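You operate a simulated robot arm through the tools that you are given. There is no shell and no other tool.

The job below is to be done with a simulated robot arm. You get a single attempt, and the scene is never put back.

Task
Shut down the loop box and open the clamp plate for a splice.
Fine: feed dial off, red switch off, both clamps open, plate pulled out.

The check looks at the end state, three seconds after you hand in, the way a careful person would. Anything else that was tipped, shoved, dropped, spilled or broken makes it a failure.

Robot
A 6-joint arm with a two-finger parallel gripper, fixed in place. Base frame: the origin is on the floor under the middle of its stand, x ahead of it, y to its left, z up. Lengths are in m, angles in degrees, forces in N, time in s.
It reaches about 1.313 m from its shoulder. Its first joint turns from -166.0 to 166.0 degrees. Payload 3.43 kg.
Tool frame: the origin (TCP) lies between the finger pads and is the grasp point; the fingertips stand 0.034 m ahead of it; z points along the fingers, y is the line along which they close. The gripper opens to 0.128 m. The fingers are 0.024 m wide and 0.012 m thick; the gripper's body (0.048 by 0.13 m) begins 0.096 m behind the TCP.
Orientation is told as [roll, pitch, yaw] about the base's x, y, z axes, in that order, counted from this pose: with the fingers straight down and closing along the base's y, the tool's x points along the base's -x, its y along +y and its z along -z.

Tools
- The arm moves only by the tool nudge_tool. Its argument "plan" is a list of rows, each a list of 7 numbers: the shift along the tool's x, y, z in units of 150 mm (1.0 is 150 mm), then the turn, a rotation vector about the tool's x, y, z in units of 60 degrees (1.0 is 60 degrees), then the opening, from 0 (shut) to 1 (fully open). In form: [[tx, ty, tz, ax, ay, az, hand], ...]. A call has 1 to 20 rows; each row is the pose to reach, as a shift and turn from the pose commanded when the call began, along the tool's axes at that moment. A call with a number of a shift or a turn outside -1 to 1 is refused whole. Rows are played at 5 a second. More than 0.05 m and 8.6 degrees between two rows, or a gripper value outside its range, and nothing of the call is played. Where a pose cannot be reached the arm comes as near as it can. A force on the tool above 90 N (or 10 N above the force at the start of the call, whichever is more), or a blocked arm, ends the call early, and 0.2 s more pass. The fingers move at their own pace (about 0.153 m/s each) and stop on an object; they squeeze with about 32 N. The grip force told is the motor's: it shows also when the fingers shut on nothing. Time passes only in rows, and 0.2 s behind the last, so rows that repeat a pose let the fingers close. It gives the time, the measured TCP pose, the force on the tool (base axes), the opening and the grip force at its end, in the units of the frame above (readings bear some noise), with the torque about the TCP (base axes, N m) and any sound that the robot's microphone picked up.
- Cameras (640 x 400 px; columns grow to the right, rows downward): "scene" is fixed at [0.4043, -0.6533, 1.5155]; the picture's right is [0.71, 0.71, 0.00], its down [0.56, -0.56, -0.60] and it looks along [-0.43, 0.43, -0.80] (base axes); focal length 214 px, centre (320, 200). "wrist" rides on the gripper at [0.076, -0.011, -0.16] in the tool frame; the picture's right is [0.15, 0.99, 0.00], its down [-0.88, 0.13, -0.46] and it looks along [-0.45, 0.07, 0.89] (tool axes); focal length 234 px, centre (320, 200). There is no depth. A picture from a camera that has moved, and an enlarged one, comes with that camera's place and axes in the base frame and with its lens. The place of the scene camera against the robot may be out by one fixed shift of up to 0.012 m in any direction.
- snapshot(camera): a new picture of that camera. The clock stands still meanwhile.
- inspect(camera, box): a new picture of the part [left, top, right, bottom] of that camera's present view, enlarged. The clock stands still meanwhile.
- job_done(): hands the job in; it is judged then, once.

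Places have to be worked out from the pictures, the camera data and where the tool is seen. Open the gripper and draw the arm clear of the work before you hand the job in, unless the task says otherwise.

The tools are called after ">>>" as a command line: name --pt "numbers of a row" for each row, then --argument value for the rest, lists and objects as JSON in quotes. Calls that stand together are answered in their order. nudge_tool: Moves the arm, as the interface text tells. Its arguments: {"type":"object","properties":{"plan":{"type":"array","items":{"type":"array","items":{"type":"number"}}}},"required":["plan"]} The other tools are called the same way: snapshot (camera) takes a picture; inspect (camera, box) takes an enlarged picture of a part of a camera's view; job_done () hands the job in.

At the start:

```text
time: 0.0
tcp_pos: [0.0983, -0.4618, 1.1676]
tool_rot: [0.0, 0.0, 0.0]
force: [0.7, -0.4, -0.9]
ft_torque: [-0.01, 0.02, -0.01]
width: 0.1278
finger_force: 0.1
```

scene: 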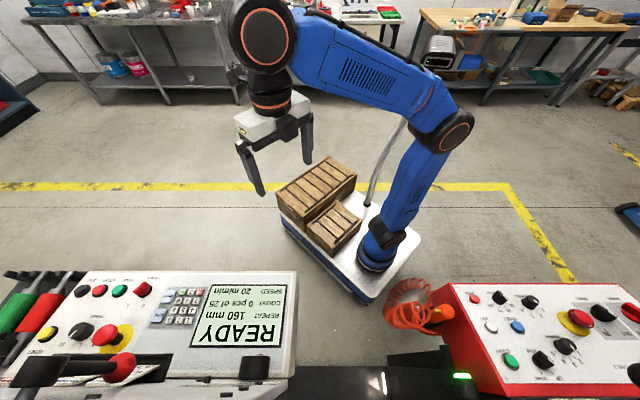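
wrist: 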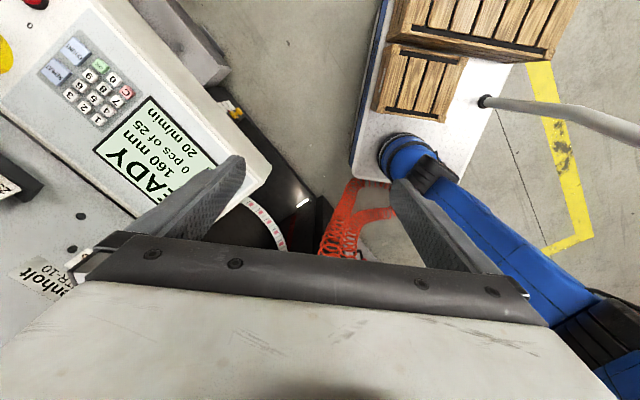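

I start by looking closely at the two machines: a grey panel with a READY display and a red box, both partly in view. I take enlarged views to find the loop box.

>>> inspect --camera "scene" --box '[0, 250, 320, 400]'

>>> inspect --camera "scene" --box '[380, 250, 640, 400]'

>>> snapshot --camera "wrist"

```text
2.00 times, centred on (160, 325) of scene
camera zoom: at [0.4043, -0.6533, 1.5155], right [0.71, 0.71, 0.0], down [0.56, -0.56, -0.6], along [-0.43, 0.43, -0.8], focal length 429 px, centre (640, -50)
```

zoom: 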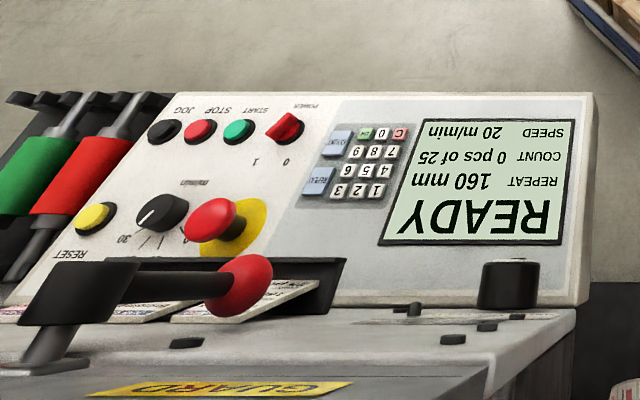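

```text
2.46 times, centred on (510, 325) of scene
camera zoom: at [0.4043, -0.6533, 1.5155], right [0.71, 0.71, 0.0], down [0.56, -0.56, -0.6], along [-0.43, 0.43, -0.8], focal length 528 px, centre (-148, -108)
```

zoom: 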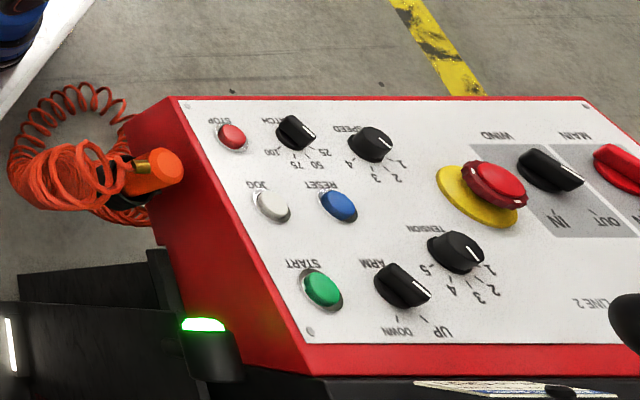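

```text
taken
camera wrist: at [0.023, -0.474, 1.3281], right [-0.15, 0.99, 0.0], down [0.88, 0.13, 0.46], along [0.45, 0.07, -0.89], focal length 234 px, centre (320, 200)
```

wrist: 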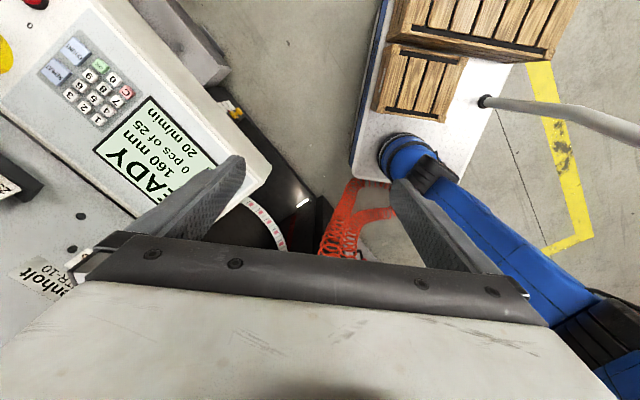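

The two boxes seen have red switches, but neither obviously is the loop box. I lift the tool and turn it to the right, so the wrist camera looks toward the space between and past the two machines.

>>> nudge_tool --pt "0 0 -0.15 0 0 0.125 1" --pt "0 0 -0.3 0 0 0.25 1" --pt "0 0 -0.45 0 0 0.375 1" --pt "0 0 -0.6 0 0 0.5 1" --pt "0 0 -0.75 0 0 0.625 1" --pt "0 0 -0.9 0 0 0.75 1"

>>> snapshot --camera "wrist"

>>> snapshot --camera "scene"

```text
time: 1.4
tcp_pos: [0.1008, -0.4595, 1.1884]
tool_rot: [-2.1, -0.7, -45.1]
force: [-0.2, 0.1, 0.7]
ft_torque: [0.06, -0.03, -0.02]
width: 0.1281
finger_force: 0.0
out of reach, approached as far as the arm can: row 1, 2, 3, 4, 5, 6
```

```text
taken
camera wrist: at [0.0434, -0.4087, 1.3466], right [0.6, 0.8, -0.04], down [0.72, -0.52, 0.46], along [0.35, -0.3, -0.89], focal length 234 px, centre (320, 200)
```

wrist: 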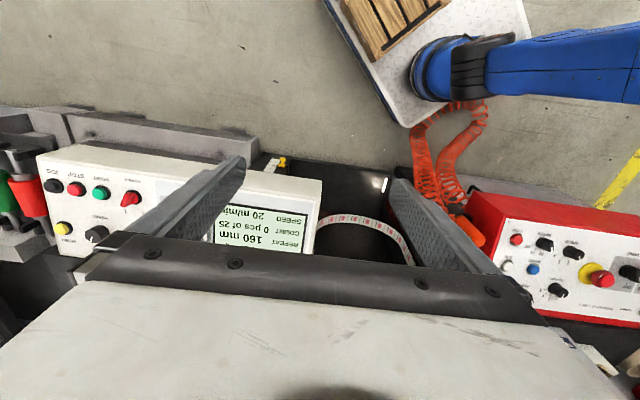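

```text
taken
```

scene: 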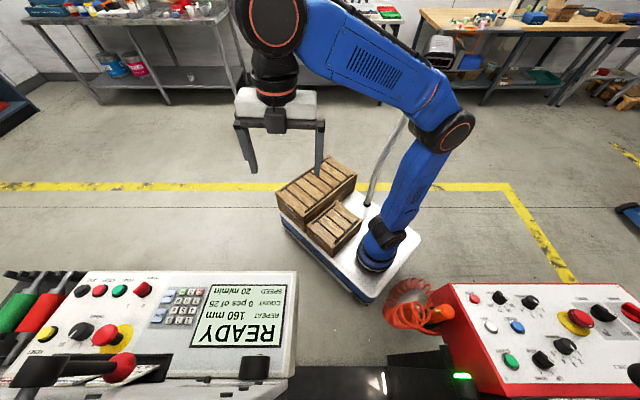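

The arm is at its height limit here. A label loop hangs in a black box between the two machines, so the loop box is probably there with its panel nearer the scene camera; I tilt the tool outward to view it.

>>> nudge_tool --pt "0 0 0 0 -0.13 0 1" --pt "0 0 0 0 -0.26 0 1" --pt "0 0 0 0 -0.39 0 1" --pt "0 0 0 0 -0.52 0 1" --pt "0 0 0 0 -0.65 0 1"

>>> snapshot --camera "wrist"

```text
time: 2.6
tcp_pos: [0.0986, -0.4618, 1.1898]
tool_rot: [0.1, -39.1, -45.0]
force: [0.2, -0.2, -0.2]
ft_torque: [-0.01, -0.01, 0.01]
width: 0.1281
finger_force: 0.0
```

```text
taken
camera wrist: at [-0.0213, -0.3564, 1.2645], right [0.62, 0.78, -0.09], down [0.37, -0.19, 0.91], along [0.69, -0.6, -0.41], focal length 234 px, centre (320, 200)
```

wrist: 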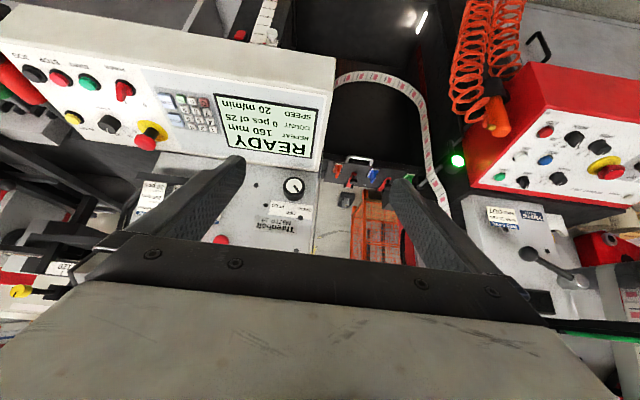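

Now more is visible: between the machines there is a lower station with small coloured parts and an orange cage. I enlarge this region.

>>> inspect --camera "wrist" --box '[240, 60, 480, 250]'

>>> inspect --camera "wrist" --box '[0, 130, 340, 320]'

>>> inspect --camera "wrist" --box '[440, 50, 640, 320]'

```text
2.11 times, centred on (360, 155) of wrist
camera zoom: at [-0.0213, -0.3564, 1.2645], right [0.62, 0.78, -0.09], down [0.37, -0.19, 0.91], along [0.69, -0.6, -0.41], focal length 493 px, centre (236, 295)
```

zoom: 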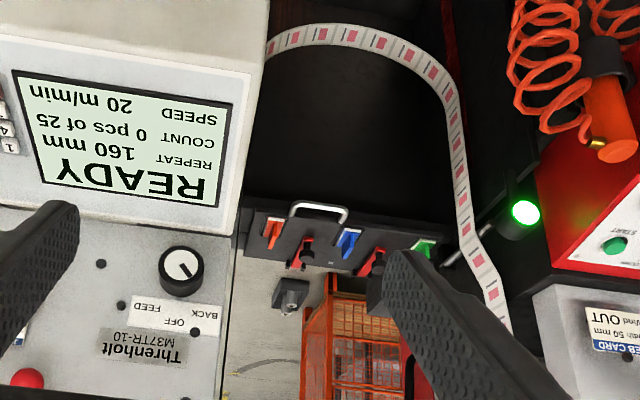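

```text
1.88 times, centred on (170, 225) of wrist
camera zoom: at [-0.0213, -0.3564, 1.2645], right [0.62, 0.78, -0.09], down [0.37, -0.19, 0.91], along [0.69, -0.6, -0.41], focal length 441 px, centre (602, 153)
```

zoom: 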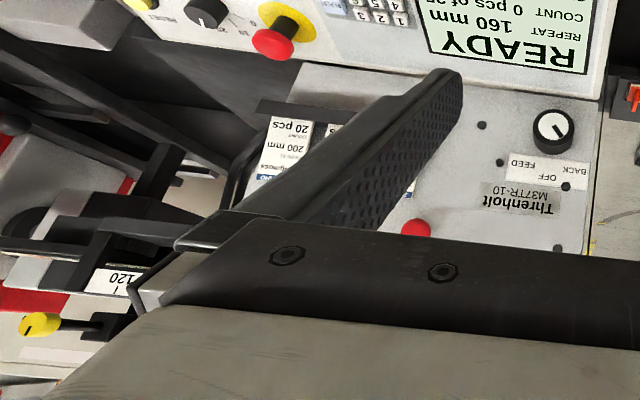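

```text
1.48 times, centred on (540, 185) of wrist
camera zoom: at [-0.0213, -0.3564, 1.2645], right [0.62, 0.78, -0.09], down [0.37, -0.19, 0.91], along [0.69, -0.6, -0.41], focal length 347 px, centre (-6, 222)
```

zoom: 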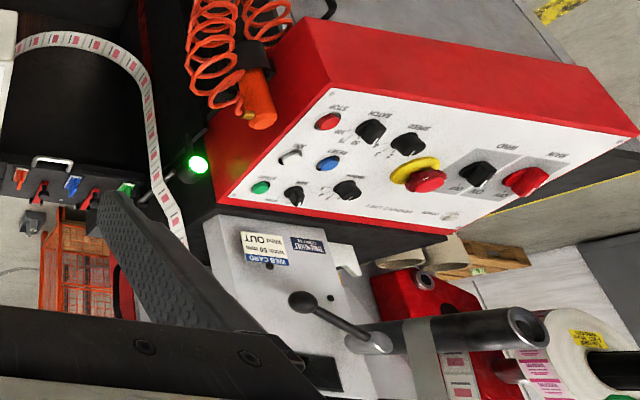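

The grey deck carries a BACK/OFF/FEED dial, and the black loop box has a plate with a handle plus red and coloured levers. I move the tool out over the box at a safe height and tilt it back to get a downward view.

>>> nudge_tool --pt "-0.125 0.126 0.145 0 0.067 0 1" --pt "-0.251 0.251 0.289 0 0.133 0 1" --pt "-0.376 0.377 0.434 0 0.2 0 1" --pt "-0.502 0.503 0.578 0 0.267 0 1" --pt "-0.628 0.628 0.722 0 0.333 0 1" --pt "-0.753 0.754 0.867 0 0.4 0 1"

>>> snapshot --camera "wrist"

>>> snapshot --camera "scene"

```text
time: 4.0
tcp_pos: [0.2967, -0.4988, 1.1574]
tool_rot: [0.1, -15.0, -45.1]
force: [0.9, 0.1, 0.7]
ft_torque: [-0.02, 0.01, -0.04]
width: 0.1279
finger_force: 0.1
```

```text
taken
camera wrist: at [0.209, -0.4261, 1.2921], right [0.6, 0.8, -0.04], down [0.61, -0.43, 0.67], along [0.52, -0.42, -0.74], focal length 234 px, centre (320, 200)
```

wrist: 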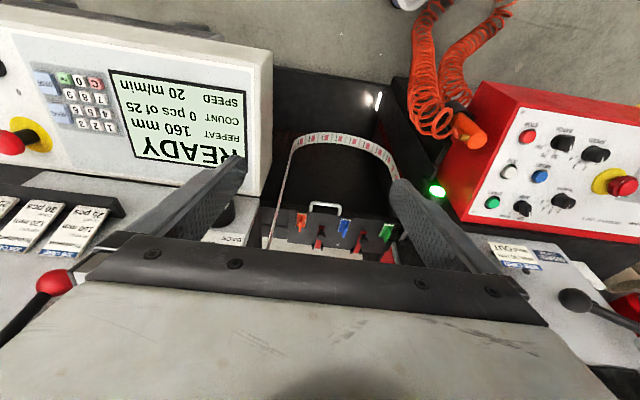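

```text
taken
```

scene: 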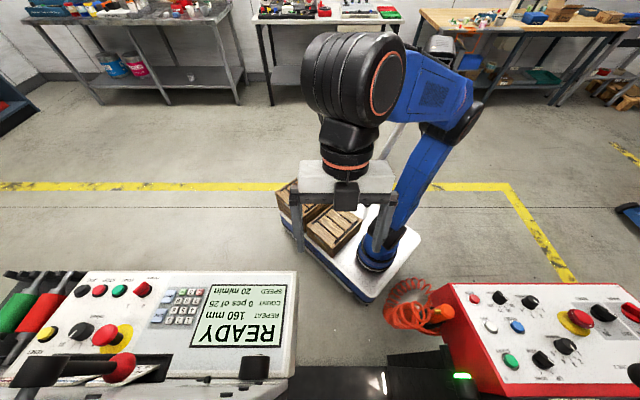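

The loop box with its levers is now in view between the fingers. I enlarge it.

>>> inspect --camera "wrist" --box '[230, 110, 470, 270]'

>>> inspect --camera "wrist" --box '[260, 180, 420, 270]'

```text
2.50 times, centred on (350, 190) of wrist
camera zoom: at [0.209, -0.4261, 1.2921], right [0.6, 0.8, -0.04], down [0.61, -0.43, 0.67], along [0.52, -0.42, -0.74], focal length 585 px, centre (245, 225)
```

zoom: 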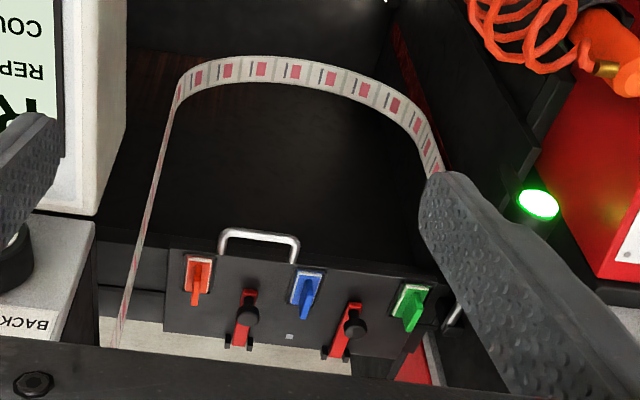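

```text
4.00 times, centred on (340, 225) of wrist
camera zoom: at [0.209, -0.4261, 1.2921], right [0.6, 0.8, -0.04], down [0.61, -0.43, 0.67], along [0.52, -0.42, -0.74], focal length 937 px, centre (240, 100)
```

zoom: 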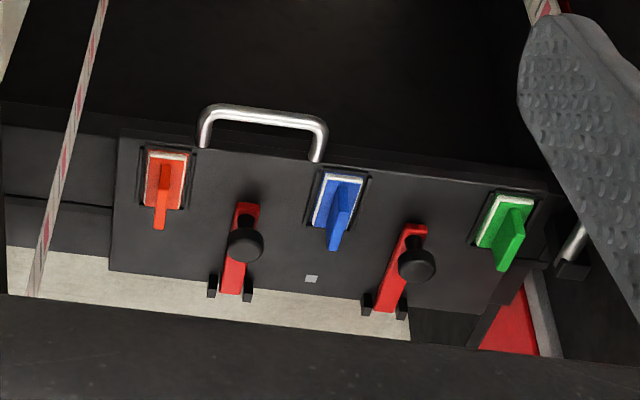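

The loop box panel lies near (0.6, -0.72, 0.77): three coloured paddles, two red toggle clamps with black knobs, and a silver handle on the robot side. I move closer for a better look, staying above 1.0 m.

>>> nudge_tool --pt "-0.24 0.096 0.212 0 0 0 1" --pt "-0.48 0.192 0.424 0 0 0 1" --pt "-0.72 0.288 0.636 0 0 0 1" --pt "-0.96 0.385 0.848 0 0 0 1"

>>> snapshot --camera "wrist"

>>> snapshot --camera "scene"

```text
refused: row 1 steps farther than a row can; nothing moved
```

```text
taken
camera wrist: at [0.209, -0.4261, 1.2921], right [0.6, 0.8, -0.04], down [0.61, -0.43, 0.67], along [0.52, -0.42, -0.74], focal length 234 px, centre (320, 200)
```

wrist: 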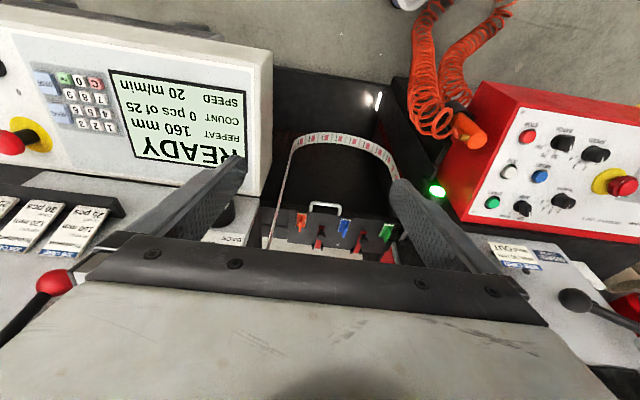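

```text
taken
```

scene: 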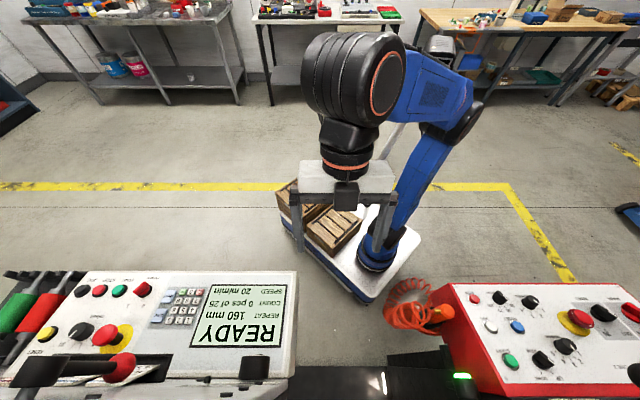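

The step was a bit over 0.05 m, so nothing moved. I repeat the same move in smaller rows.

>>> nudge_tool --pt "-0.16 0.064 0.141 0 0 0 1" --pt "-0.32 0.128 0.283 0 0 0 1" --pt "-0.48 0.192 0.424 0 0 0 1" --pt "-0.64 0.256 0.565 0 0 0 1" --pt "-0.8 0.32 0.707 0 0 0 1" --pt "-0.96 0.385 0.848 0 0 0 1"

>>> snapshot --camera "wrist"

>>> snapshot --camera "scene"

```text
time: 5.4
tcp_pos: [0.4595, -0.5828, 1.0729]
tool_rot: [0.0, -15.0, -44.9]
force: [0.3, 0.3, -0.3]
ft_torque: [-0.04, -0.01, -0.02]
width: 0.1283
finger_force: 0.0
```

```text
taken
camera wrist: at [0.3715, -0.5095, 1.2087], right [0.6, 0.8, -0.04], down [0.61, -0.43, 0.67], along [0.52, -0.42, -0.74], focal length 234 px, centre (320, 200)
```

wrist: 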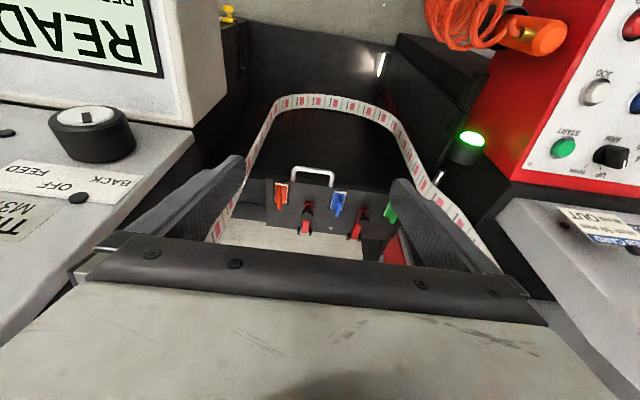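

```text
taken
```

scene: 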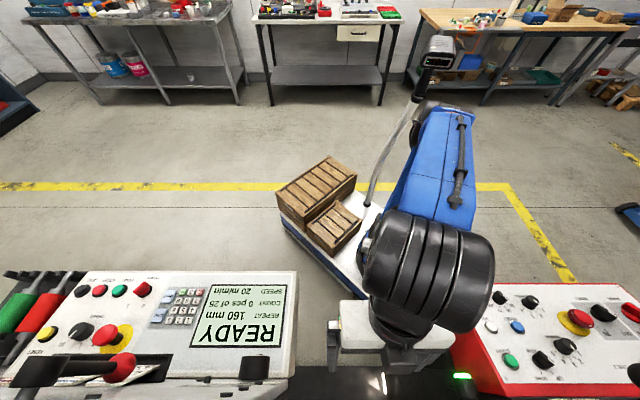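

The camera is closer now, so I enlarge the loop box panel and the feed dial.

>>> inspect --camera "wrist" --box '[220, 140, 440, 270]'

>>> inspect --camera "wrist" --box '[0, 80, 200, 260]'

>>> inspect --camera "wrist" --box '[400, 60, 640, 300]'

```text
2.91 times, centred on (330, 205) of wrist
camera zoom: at [0.3715, -0.5095, 1.2087], right [0.6, 0.8, -0.04], down [0.61, -0.43, 0.67], along [0.52, -0.42, -0.74], focal length 681 px, centre (291, 186)
```

zoom: 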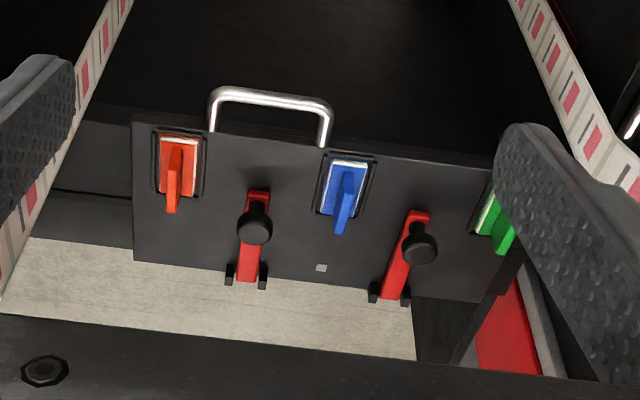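

```text
2.22 times, centred on (100, 170) of wrist
camera zoom: at [0.3715, -0.5095, 1.2087], right [0.6, 0.8, -0.04], down [0.61, -0.43, 0.67], along [0.52, -0.42, -0.74], focal length 520 px, centre (809, 267)
```

zoom: 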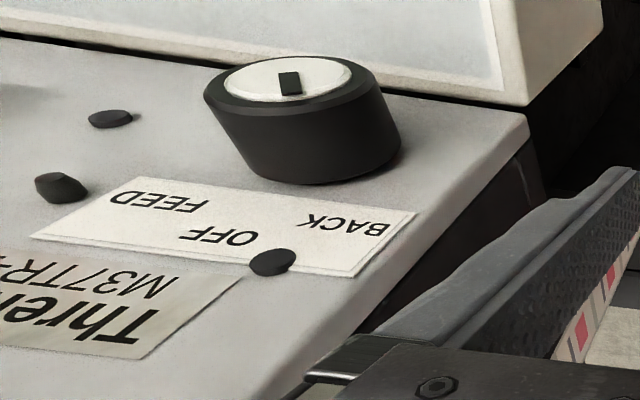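

```text
1.67 times, centred on (520, 180) of wrist
camera zoom: at [0.3715, -0.5095, 1.2087], right [0.6, 0.8, -0.04], down [0.61, -0.43, 0.67], along [0.52, -0.42, -0.74], focal length 390 px, centre (-13, 233)
```

zoom: 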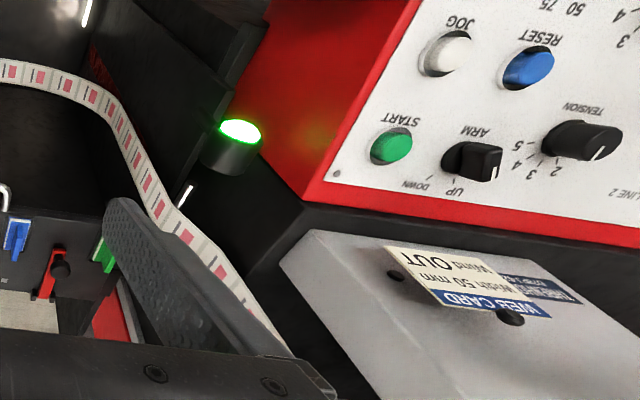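

I zoom in further on the dial's mark to read where it points, and on the left paddle.

>>> inspect --camera "wrist" --box '[45, 95, 145, 170]'

>>> inspect --camera "wrist" --box '[260, 165, 350, 235]'

>>> inspect --camera "wrist" --box '[330, 165, 420, 265]'

```text
5.33 times, centred on (95, 132) of wrist
camera zoom: at [0.3715, -0.5095, 1.2087], right [0.6, 0.8, -0.04], down [0.61, -0.43, 0.67], along [0.52, -0.42, -0.74], focal length 1249 px, centre (1520, 560)
```

zoom: 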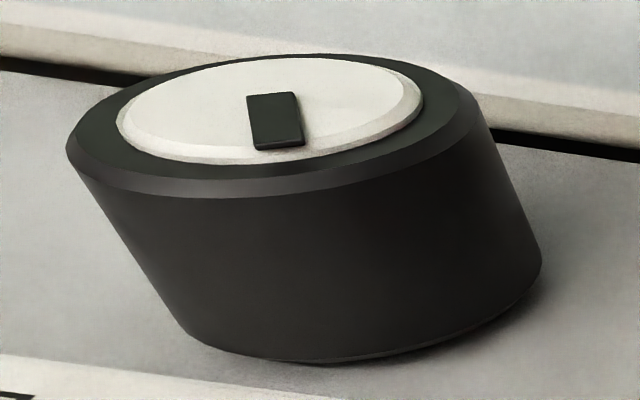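

```text
5.71 times, centred on (305, 200) of wrist
camera zoom: at [0.3715, -0.5095, 1.2087], right [0.6, 0.8, -0.04], down [0.61, -0.43, 0.67], along [0.52, -0.42, -0.74], focal length 1338 px, centre (406, 200)
```

zoom: 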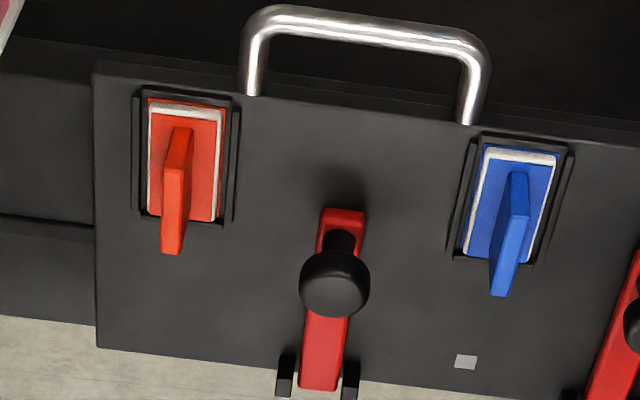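

```text
4.00 times, centred on (375, 215) of wrist
camera zoom: at [0.3715, -0.5095, 1.2087], right [0.6, 0.8, -0.04], down [0.61, -0.43, 0.67], along [0.52, -0.42, -0.74], focal length 937 px, centre (100, 140)
```

zoom: 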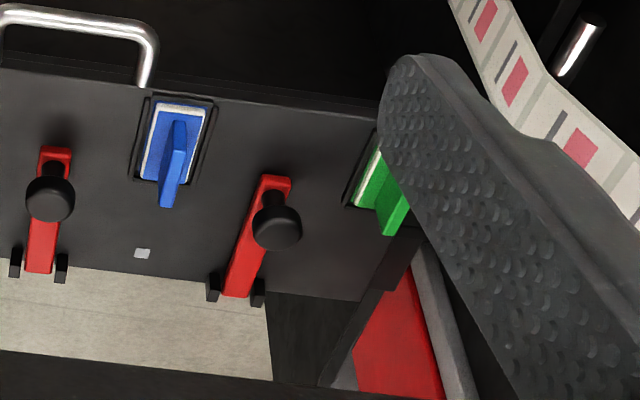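

The triangulated dial cap comes out near (0.31, -0.72, 1.02) on what looks like an upright face, and the loop box plate lies lower and deeper. I back off and tilt the camera flatter to settle how the plate and its parts are oriented.

>>> nudge_tool --pt "0.157 -0.016 -0.079 0 -0.1 0 1" --pt "0.314 -0.032 -0.159 0 -0.2 0 1" --pt "0.47 -0.047 -0.238 0 -0.3 0 1" --pt "0.627 -0.063 -0.318 0 -0.4 0 1" --pt "0.784 -0.079 -0.397 0 -0.5 0 1"

>>> snapshot --camera "wrist"

>>> inspect --camera "wrist" --box '[240, 60, 440, 250]'

```text
time: 6.6
tcp_pos: [0.3612, -0.4998, 1.0975]
tool_rot: [-0.1, -45.0, -45.0]
force: [0.4, -0.4, -0.1]
ft_torque: [0.01, -0.03, 0.06]
width: 0.1281
finger_force: 0.0
```

```text
taken
camera wrist: at [0.2357, -0.391, 1.1574], right [0.63, 0.77, -0.1], down [0.3, -0.12, 0.95], along [0.72, -0.62, -0.31], focal length 234 px, centre (320, 200)
```

wrist: 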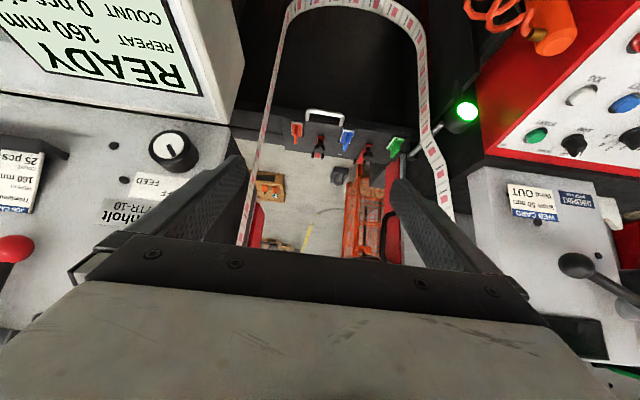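

```text
2.11 times, centred on (340, 155) of wrist
camera zoom: at [0.2357, -0.391, 1.1574], right [0.63, 0.77, -0.1], down [0.3, -0.12, 0.95], along [0.72, -0.62, -0.31], focal length 493 px, centre (278, 295)
```

zoom: 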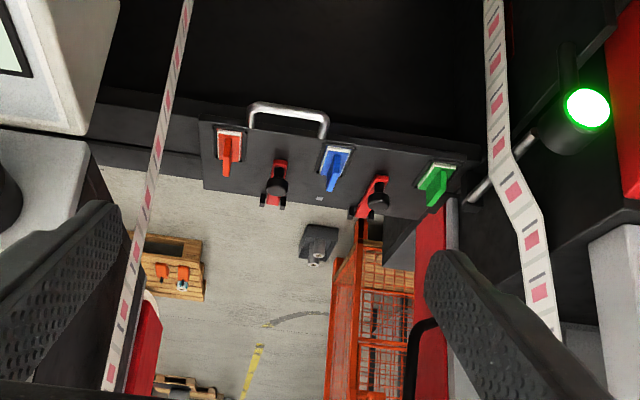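

The plate is seen as a shelf with open floor behind it. I zoom in more from this flatter angle.

>>> inspect --camera "wrist" --box '[285, 90, 415, 170]'

>>> inspect --camera "wrist" --box '[80, 110, 240, 230]'

>>> inspect --camera "wrist" --box '[140, 125, 205, 175]'

```text
4.92 times, centred on (350, 130) of wrist
camera zoom: at [0.2357, -0.391, 1.1574], right [0.63, 0.77, -0.1], down [0.3, -0.12, 0.95], along [0.72, -0.62, -0.31], focal length 1153 px, centre (172, 545)
```

zoom: 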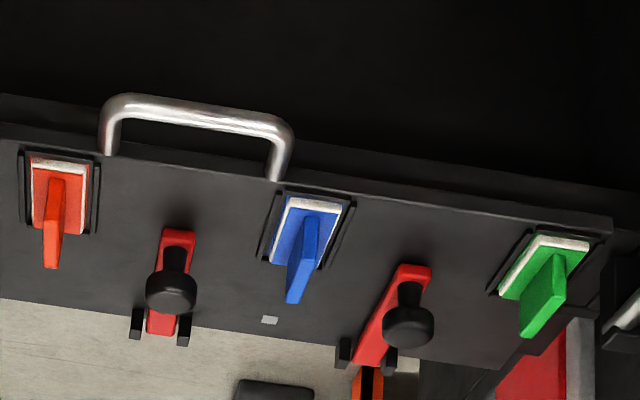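

```text
3.33 times, centred on (160, 170) of wrist
camera zoom: at [0.2357, -0.391, 1.1574], right [0.63, 0.77, -0.1], down [0.3, -0.12, 0.95], along [0.72, -0.62, -0.31], focal length 781 px, centre (853, 300)
```

zoom: 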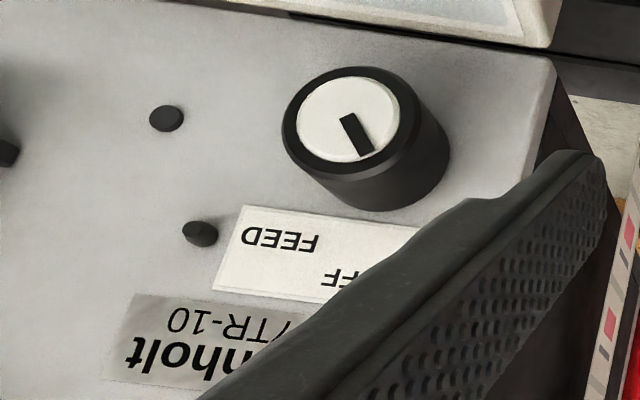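

```text
8.00 times, centred on (172, 150) of wrist
camera zoom: at [0.2357, -0.391, 1.1574], right [0.63, 0.77, -0.1], down [0.3, -0.12, 0.95], along [0.72, -0.62, -0.31], focal length 1873 px, centre (1500, 600)
```

zoom: 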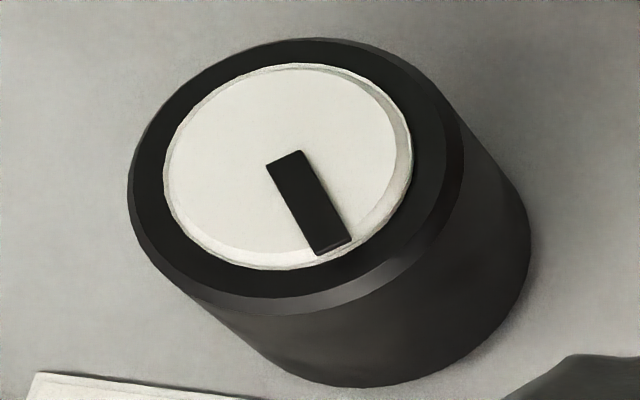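

Triangulating the points gives a machine aligned with the 45° direction. The plate is horizontal at z≈0.775, about 0.97–1.13 m out, with the handle bar toward the robot and the clamp hinges at its far edge. The dial's cap is at about (0.311, -0.728, 1.016) with a horizontal axis, and its pointer is at BACK. I first bring the tool level in front of the dial.

>>> nudge_tool --pt "0.07 -0.15 0.06 0 -0.125 0 0.6" --pt "0.14 -0.3 0.12 0 -0.25 0 0.6" --pt "0.21 -0.45 0.18 0 -0.375 0 0.6" --pt "0.28 -0.6 0.24 0 -0.5 0 0.6" --pt "0.35 -0.75 0.3 0 -0.625 0 0.6" --pt "0.4255 -0.9 0.343 0 -0.75 0 0.6"

>>> snapshot --camera "wrist"

>>> snapshot --camera "scene"

```text
time: 8.0
tcp_pos: [0.2592, -0.5898, 1.0192]
tool_rot: [-141.8, -89.9, 96.7]
force: [0.1, 1.1, 0.5]
ft_torque: [0.03, 0.03, -0.06]
width: 0.0766
finger_force: 0.1
```

```text
taken
camera wrist: at [0.1395, -0.4845, 0.9444], right [0.7, 0.7, -0.15], down [-0.23, 0.42, 0.88], along [0.68, -0.58, 0.45], focal length 234 px, centre (320, 200)
```

wrist: 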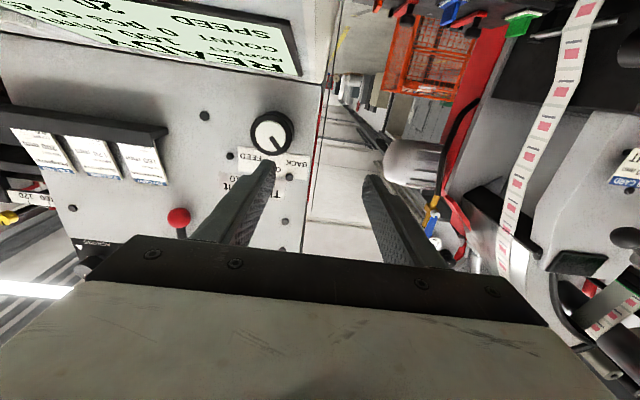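

```text
taken
```

scene: 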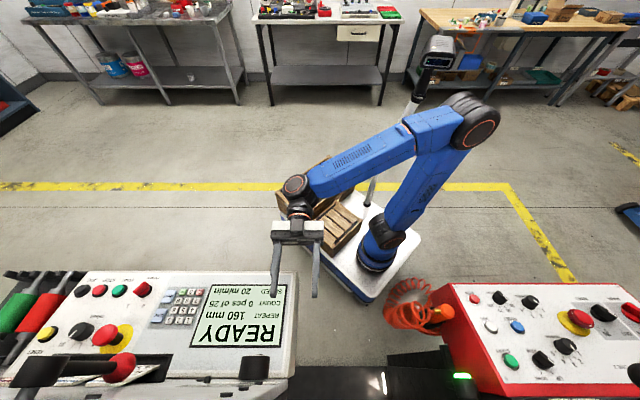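

The tool is level and pointing at the grey face, and the dial is clearly visible. I enlarge the dial to fix its centre from this view.

>>> inspect --camera "wrist" --box '[225, 90, 325, 190]'

```text
4.00 times, centred on (275, 140) of wrist
camera zoom: at [0.1395, -0.4845, 0.9444], right [0.7, 0.7, -0.15], down [-0.23, 0.42, 0.88], along [0.68, -0.58, 0.45], focal length 937 px, centre (500, 440)
```

zoom: 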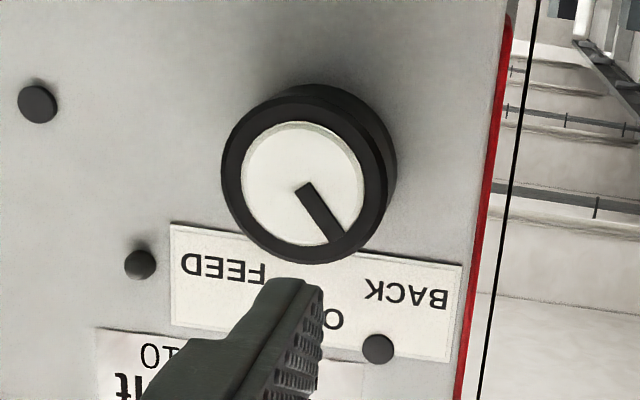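

The pointer sits about 40° toward BACK, with OFF straight up and FEED on the other side, so the dial needs about 40° about the tool axis. I align with the knob and come forward until the tips are just short of it.

>>> nudge_tool --pt "0.014 -0.2 0 0 0 0 0.6" --pt "0.028 -0.407 0 0 0 0 0.6" --pt "0.028 -0.407 0.18 0 0 0 0.6" --pt "0.028 -0.407 0.36 0 0 0 0.6" --pt "0.028 -0.407 0.533 0 0 0 0.6"

>>> snapshot --camera "wrist"

>>> inspect --camera "scene" --box '[180, 270, 340, 400]'

```text
time: 9.2
tcp_pos: [0.2744, -0.6921, 1.0139]
tool_rot: [-95.9, -90.0, 51.0]
force: [0.0, 0.8, 0.2]
ft_torque: [-0.01, 0.01, 0.01]
width: 0.0769
finger_force: 0.2
```

```text
taken
camera wrist: at [0.1545, -0.5869, 0.9399], right [0.7, 0.7, -0.15], down [-0.23, 0.41, 0.88], along [0.68, -0.58, 0.45], focal length 234 px, centre (320, 200)
```

wrist: 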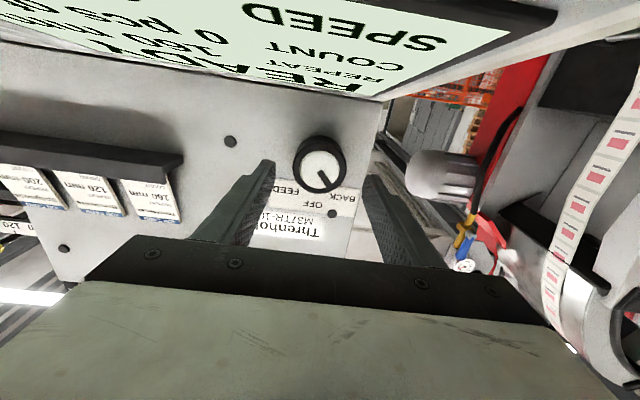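

```text
3.08 times, centred on (260, 335) of scene
camera zoom: at [0.4043, -0.6533, 1.5155], right [0.71, 0.71, 0.0], down [0.56, -0.56, -0.6], along [-0.43, 0.43, -0.8], focal length 660 px, centre (505, -215)
```

zoom: 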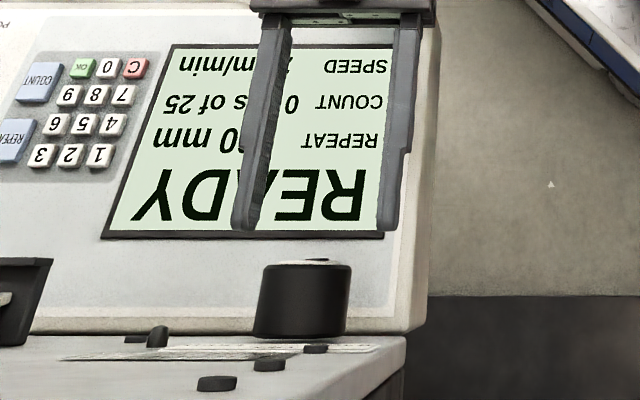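

The knob is centred between the fingers within a couple of millimetres. I move in so the pads overlap it by about 17 mm, then close.

>>> nudge_tool --pt "0 -0.01 0.12 0 0 0 0.6" --pt "0 -0.01 0.23 0 0 0 0.6" --pt "0 -0.01 0.23 0 0 0 0.3" --pt "0 -0.01 0.23 0 0 0 0.3" --pt "0 -0.01 0.23 0 0 0 0.3" --pt "0 -0.01 0.23 0 0 0 0.3"

>>> snapshot --camera "wrist"

>>> inspect --camera "scene" --box '[180, 270, 340, 400]'

```text
time: 10.6
tcp_pos: [0.2987, -0.7149, 1.0162]
tool_rot: [160.1, -90.0, 155.0]
force: [-19.1, -15.4, 25.5]
ft_torque: [4.73, 2.75, -3.82]
width: 0.0515
finger_force: 45.2
```

```text
taken
camera wrist: at [0.1772, -0.6097, 0.9397], right [0.7, 0.7, -0.15], down [-0.23, 0.42, 0.88], along [0.68, -0.58, 0.45], focal length 234 px, centre (320, 200)
```

wrist: 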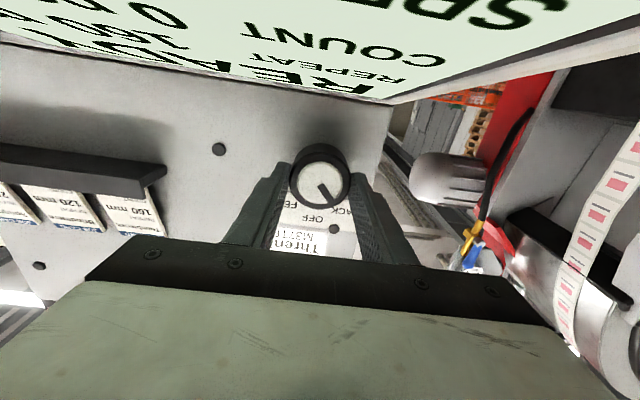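

```text
3.08 times, centred on (260, 335) of scene
camera zoom: at [0.4043, -0.6533, 1.5155], right [0.71, 0.71, 0.0], down [0.56, -0.56, -0.6], along [-0.43, 0.43, -0.8], focal length 660 px, centre (505, -215)
```

zoom: 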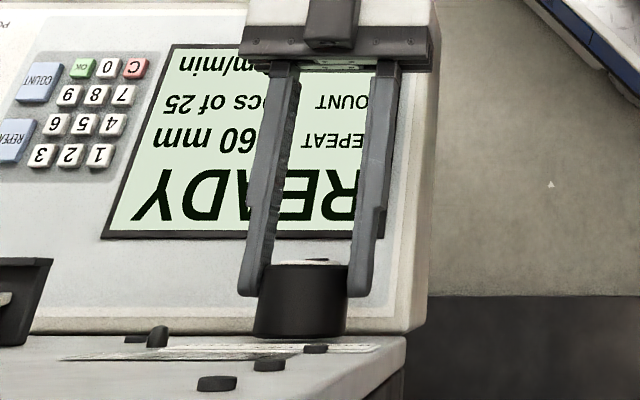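

The knob is gripped (0.0515 m wide). I now rotate the tool +40° about its own axis to bring the pointer from BACK to OFF.

>>> nudge_tool --pt "0 0 0 0 0 0.111 0.3" --pt "0 0 0 0 0 0.222 0.3" --pt "0 0 0 0 0 0.333 0.3" --pt "0 0 0 0 0 0.444 0.3" --pt "0 0 0 0 0 0.555 0.3" --pt "0 0 0 0 0 0.667 0.3" --pt "0 0 0 0 0 0.667 0.3"

>>> snapshot --camera "wrist"

>>> inspect --camera "wrist" --box '[260, 110, 380, 230]'

```text
time: 12.2
tcp_pos: [0.2988, -0.7136, 1.0126]
tool_rot: [89.8, -49.8, -134.9]
force: [-5.7, -4.7, -1.7]
ft_torque: [-0.43, -0.41, 0.17]
width: 0.0508
finger_force: 45.1
```

```text
taken
camera wrist: at [0.2137, -0.5728, 0.9486], right [0.6, 0.6, 0.53], down [-0.65, -0.01, 0.76], along [0.46, -0.8, 0.39], focal length 234 px, centre (320, 200)
```

wrist: 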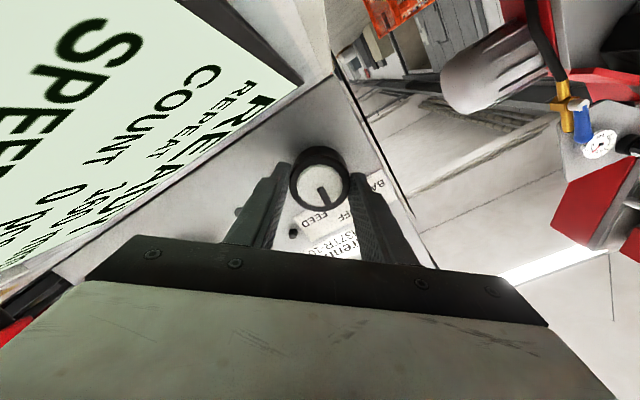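

```text
3.33 times, centred on (320, 170) of wrist
camera zoom: at [0.2137, -0.5728, 0.9486], right [0.6, 0.6, 0.53], down [-0.65, -0.01, 0.76], along [0.46, -0.8, 0.39], focal length 781 px, centre (320, 300)
```

zoom: 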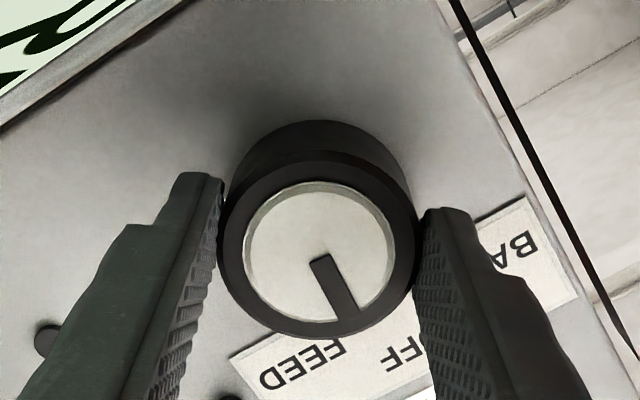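

The knob turned with the gripper; I now let go, back off and turn the tool back to read the pointer from a clear view.

>>> nudge_tool --pt "0 0 0 0 0 0.0 0.6" --pt "0 0 0 0 0 0 0.6" --pt "0 0 -0.2 0 0 0 0.6" --pt "0 0 -0.4 0 0 -0.11 0.6" --pt "0 0 -0.5 0 0 -0.22 0.6" --pt "0 0 -0.5 0 0 -0.333 0.6" --pt "0 0 -0.5 0 0 -0.444 0.6" --pt "0 0 -0.5 0 0 -0.555 0.6" --pt "0 0 -0.5 0 0 -0.667 0.6"

>>> snapshot --camera "wrist"

>>> inspect --camera "wrist" --box '[270, 120, 370, 220]'

```text
time: 14.2
tcp_pos: [0.2444, -0.6605, 1.0143]
tool_rot: [-88.8, -90.0, 43.9]
force: [0.0, 0.2, -0.1]
ft_torque: [-0.01, -0.03, 0.0]
width: 0.0769
finger_force: 0.1
```

```text
taken
camera wrist: at [0.124, -0.5565, 0.9386], right [0.7, 0.7, -0.15], down [-0.23, 0.42, 0.88], along [0.68, -0.58, 0.45], focal length 234 px, centre (320, 200)
```

wrist: 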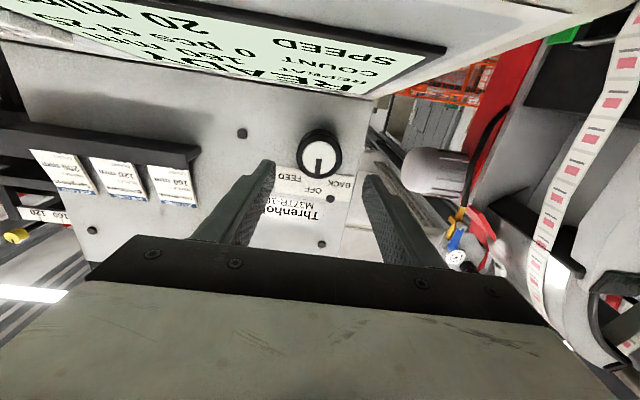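

```text
4.00 times, centred on (320, 170) of wrist
camera zoom: at [0.124, -0.5565, 0.9386], right [0.7, 0.7, -0.15], down [-0.23, 0.42, 0.88], along [0.68, -0.58, 0.45], focal length 937 px, centre (320, 320)
```

zoom: 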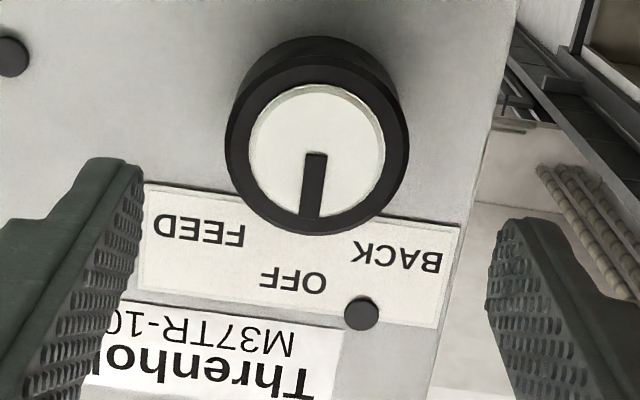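

The pointer now lines up with the word OFF (within about 2°). Next I withdraw, raise the tool and pitch it back down to go toward the loop box plate.

>>> nudge_tool --pt "-0.02 0.0 -0.2 0 0.1 0 0.77" --pt "-0.1 0.12 -0.25 0 0.22 0 0.77" --pt "-0.19 0.26 -0.267 0 0.35 0 0.77" --pt "-0.28 0.4 -0.267 0 0.48 0 0.77" --pt "-0.36 0.54 -0.267 0 0.61 0 0.77" --pt "-0.44 0.68 -0.267 0 0.74 0 0.77" --pt "-0.51 0.82 -0.267 0 0.87 0 0.77" --pt "-0.571 0.96 -0.267 0 1.0 0 0.77"

>>> snapshot --camera "wrist"

```text
time: 16.0
tcp_pos: [0.3186, -0.5284, 1.0989]
tool_rot: [-0.1, -29.9, -45.0]
force: [0.9, 0.7, -0.3]
ft_torque: [-0.01, 0.0, -0.02]
width: 0.0987
finger_force: 0.1
```

```text
taken
camera wrist: at [0.2081, -0.4334, 1.2], right [0.61, 0.79, -0.07], down [0.47, -0.29, 0.83], along [0.64, -0.54, -0.55], focal length 234 px, centre (320, 200)
```

wrist: 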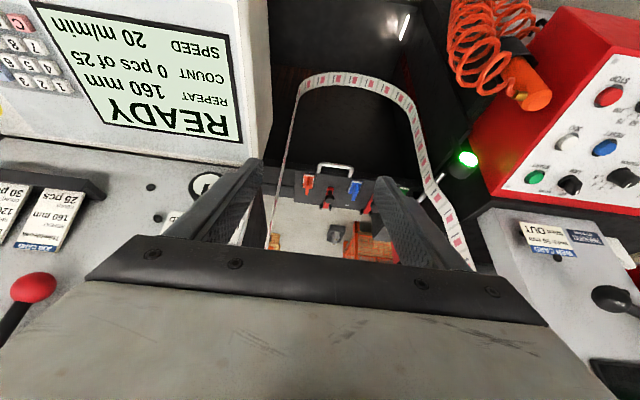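

Clear so far. I move out into the gap between the machines at z≈1.05, along the corridor centre.

>>> nudge_tool --pt "-0.2 0.066 0.19 0 0.05 0 0.77" --pt "-0.4 0.133 0.38 0 0.1 0 0.77" --pt "-0.6 0.2 0.572 0 0.15 0 0.77" --pt "-0.8 0.266 0.762 0 0.2 0 0.77" --pt "-0.998 0.332 0.953 0 0.25 0 0.77"

>>> snapshot --camera "wrist"

>>> snapshot --camera "scene"

```text
time: 17.2
tcp_pos: [0.4945, -0.6368, 1.0507]
tool_rot: [0.0, -15.0, -44.9]
force: [0.5, 0.2, 1.2]
ft_torque: [-0.06, -0.02, -0.05]
width: 0.0984
finger_force: 0.0
```

```text
taken
camera wrist: at [0.4066, -0.5638, 1.1842], right [0.6, 0.8, -0.04], down [0.61, -0.42, 0.67], along [0.52, -0.42, -0.74], focal length 234 px, centre (320, 200)
```

wrist: 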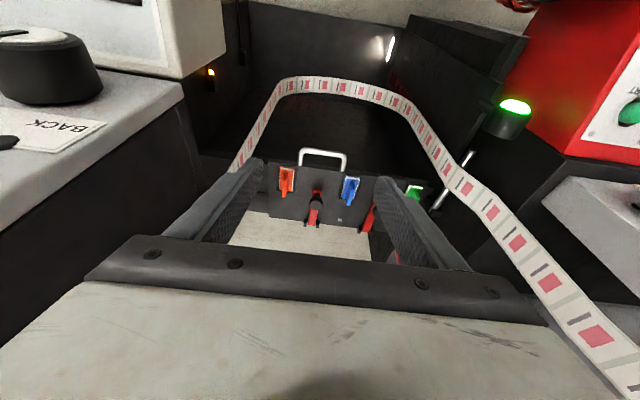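

```text
taken
```

scene: 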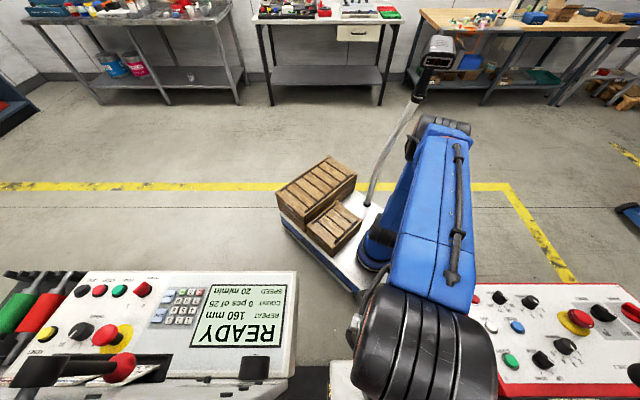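

I enlarge the plate area from this closer viewpoint.

>>> inspect --camera "wrist" --box '[250, 130, 390, 240]'

>>> inspect --camera "wrist" --box '[160, 40, 300, 200]'

```text
3.64 times, centred on (320, 185) of wrist
camera zoom: at [0.4066, -0.5638, 1.1842], right [0.6, 0.8, -0.04], down [0.61, -0.42, 0.67], along [0.52, -0.42, -0.74], focal length 852 px, centre (320, 254)
```

zoom: 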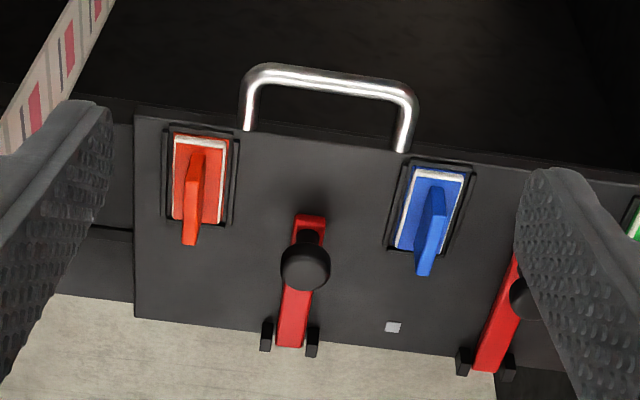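

```text
2.50 times, centred on (230, 120) of wrist
camera zoom: at [0.4066, -0.5638, 1.1842], right [0.6, 0.8, -0.04], down [0.61, -0.42, 0.67], along [0.52, -0.42, -0.74], focal length 585 px, centre (545, 400)
```

zoom: 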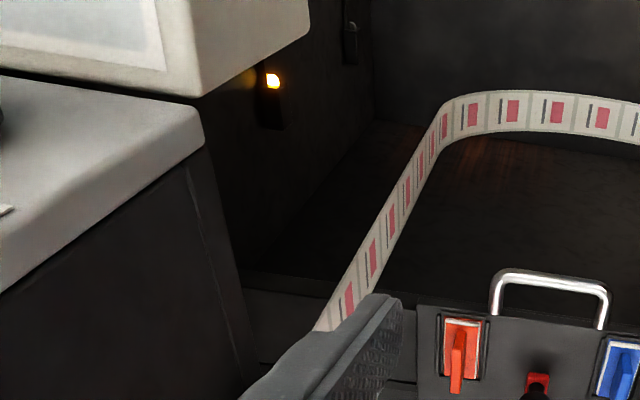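

Comparing the earlier level views, a white cylindrical thing seems to hang near the corridor at about z≈1.09, out where the wrist would go, and it is hidden behind the gripper now. I back out and level the tool to look into the corridor before going in.

>>> nudge_tool --pt "0.12 0.0 0.0 0 -0.1 0 0.77" --pt "0.25 0.03 -0.01 0 -0.22 0 0.77" --pt "0.37 0.06 -0.02 0 -0.35 0 0.77" --pt "0.49 0.09 -0.03 0 -0.48 0 0.77" --pt "0.61 0.12 -0.04 0 -0.61 0 0.77" --pt "0.73 0.15 -0.048 0 -0.74 0 0.77" --pt "0.84 0.18 -0.048 0 -0.87 0 0.77" --pt "0.953 0.2 -0.048 0 -1.0 0 0.77"

>>> snapshot --camera "wrist"

>>> inspect --camera "wrist" --box '[200, 0, 520, 240]'

```text
time: 19.0
tcp_pos: [0.4162, -0.5153, 1.021]
tool_rot: [0.0, -75.1, -44.9]
force: [0.7, -0.5, 0.2]
ft_torque: [0.02, 0.01, 0.0]
width: 0.0987
finger_force: 0.0
```

```text
taken
camera wrist: at [0.2855, -0.4027, 0.9888], right [0.67, 0.73, -0.14], down [-0.06, 0.24, 0.97], along [0.74, -0.64, 0.21], focal length 234 px, centre (320, 200)
```

wrist: 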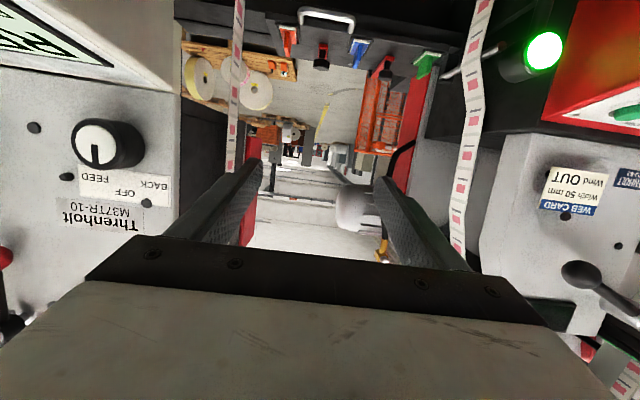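

```text
1.67 times, centred on (360, 120) of wrist
camera zoom: at [0.2855, -0.4027, 0.9888], right [0.67, 0.73, -0.14], down [-0.06, 0.24, 0.97], along [0.74, -0.64, 0.21], focal length 390 px, centre (253, 333)
```

zoom: 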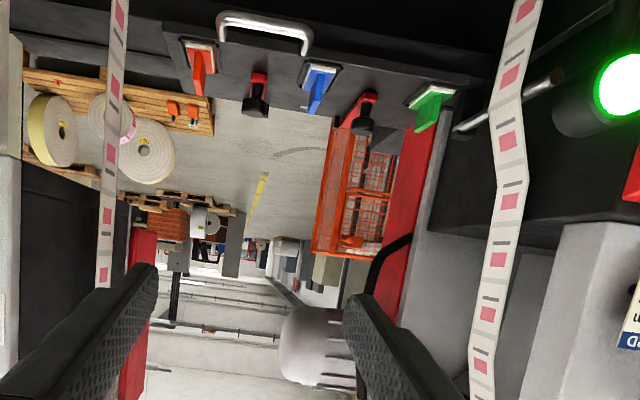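

The white cylinder turns out to be a motor on the red machine's side frame at about 1.3 m out and z≈1.18, beyond where the wrist will be, and the corridor above the plate is clear. I go back to the previous pose in the corridor.

>>> nudge_tool --pt "-0.055 -0.02 0.08 0 0.125 0 0.77" --pt "-0.11 -0.045 0.19 0 0.25 0 0.77" --pt "-0.164 -0.07 0.3 0 0.375 0 0.77" --pt "-0.22 -0.09 0.41 0 0.5 0 0.77" --pt "-0.273 -0.115 0.52 0 0.625 0 0.77" --pt "-0.328 -0.14 0.63 0 0.75 0 0.77" --pt "-0.382 -0.16 0.74 0 0.875 0 0.77" --pt "-0.437 -0.182 0.858 0 1.0 0 0.77"

```text
time: 20.8
tcp_pos: [0.4989, -0.6344, 1.0516]
tool_rot: [0.0, -15.0, -44.9]
force: [-1.1, 0.2, 0.4]
ft_torque: [-0.05, -0.02, -0.04]
width: 0.0983
finger_force: 0.1
```

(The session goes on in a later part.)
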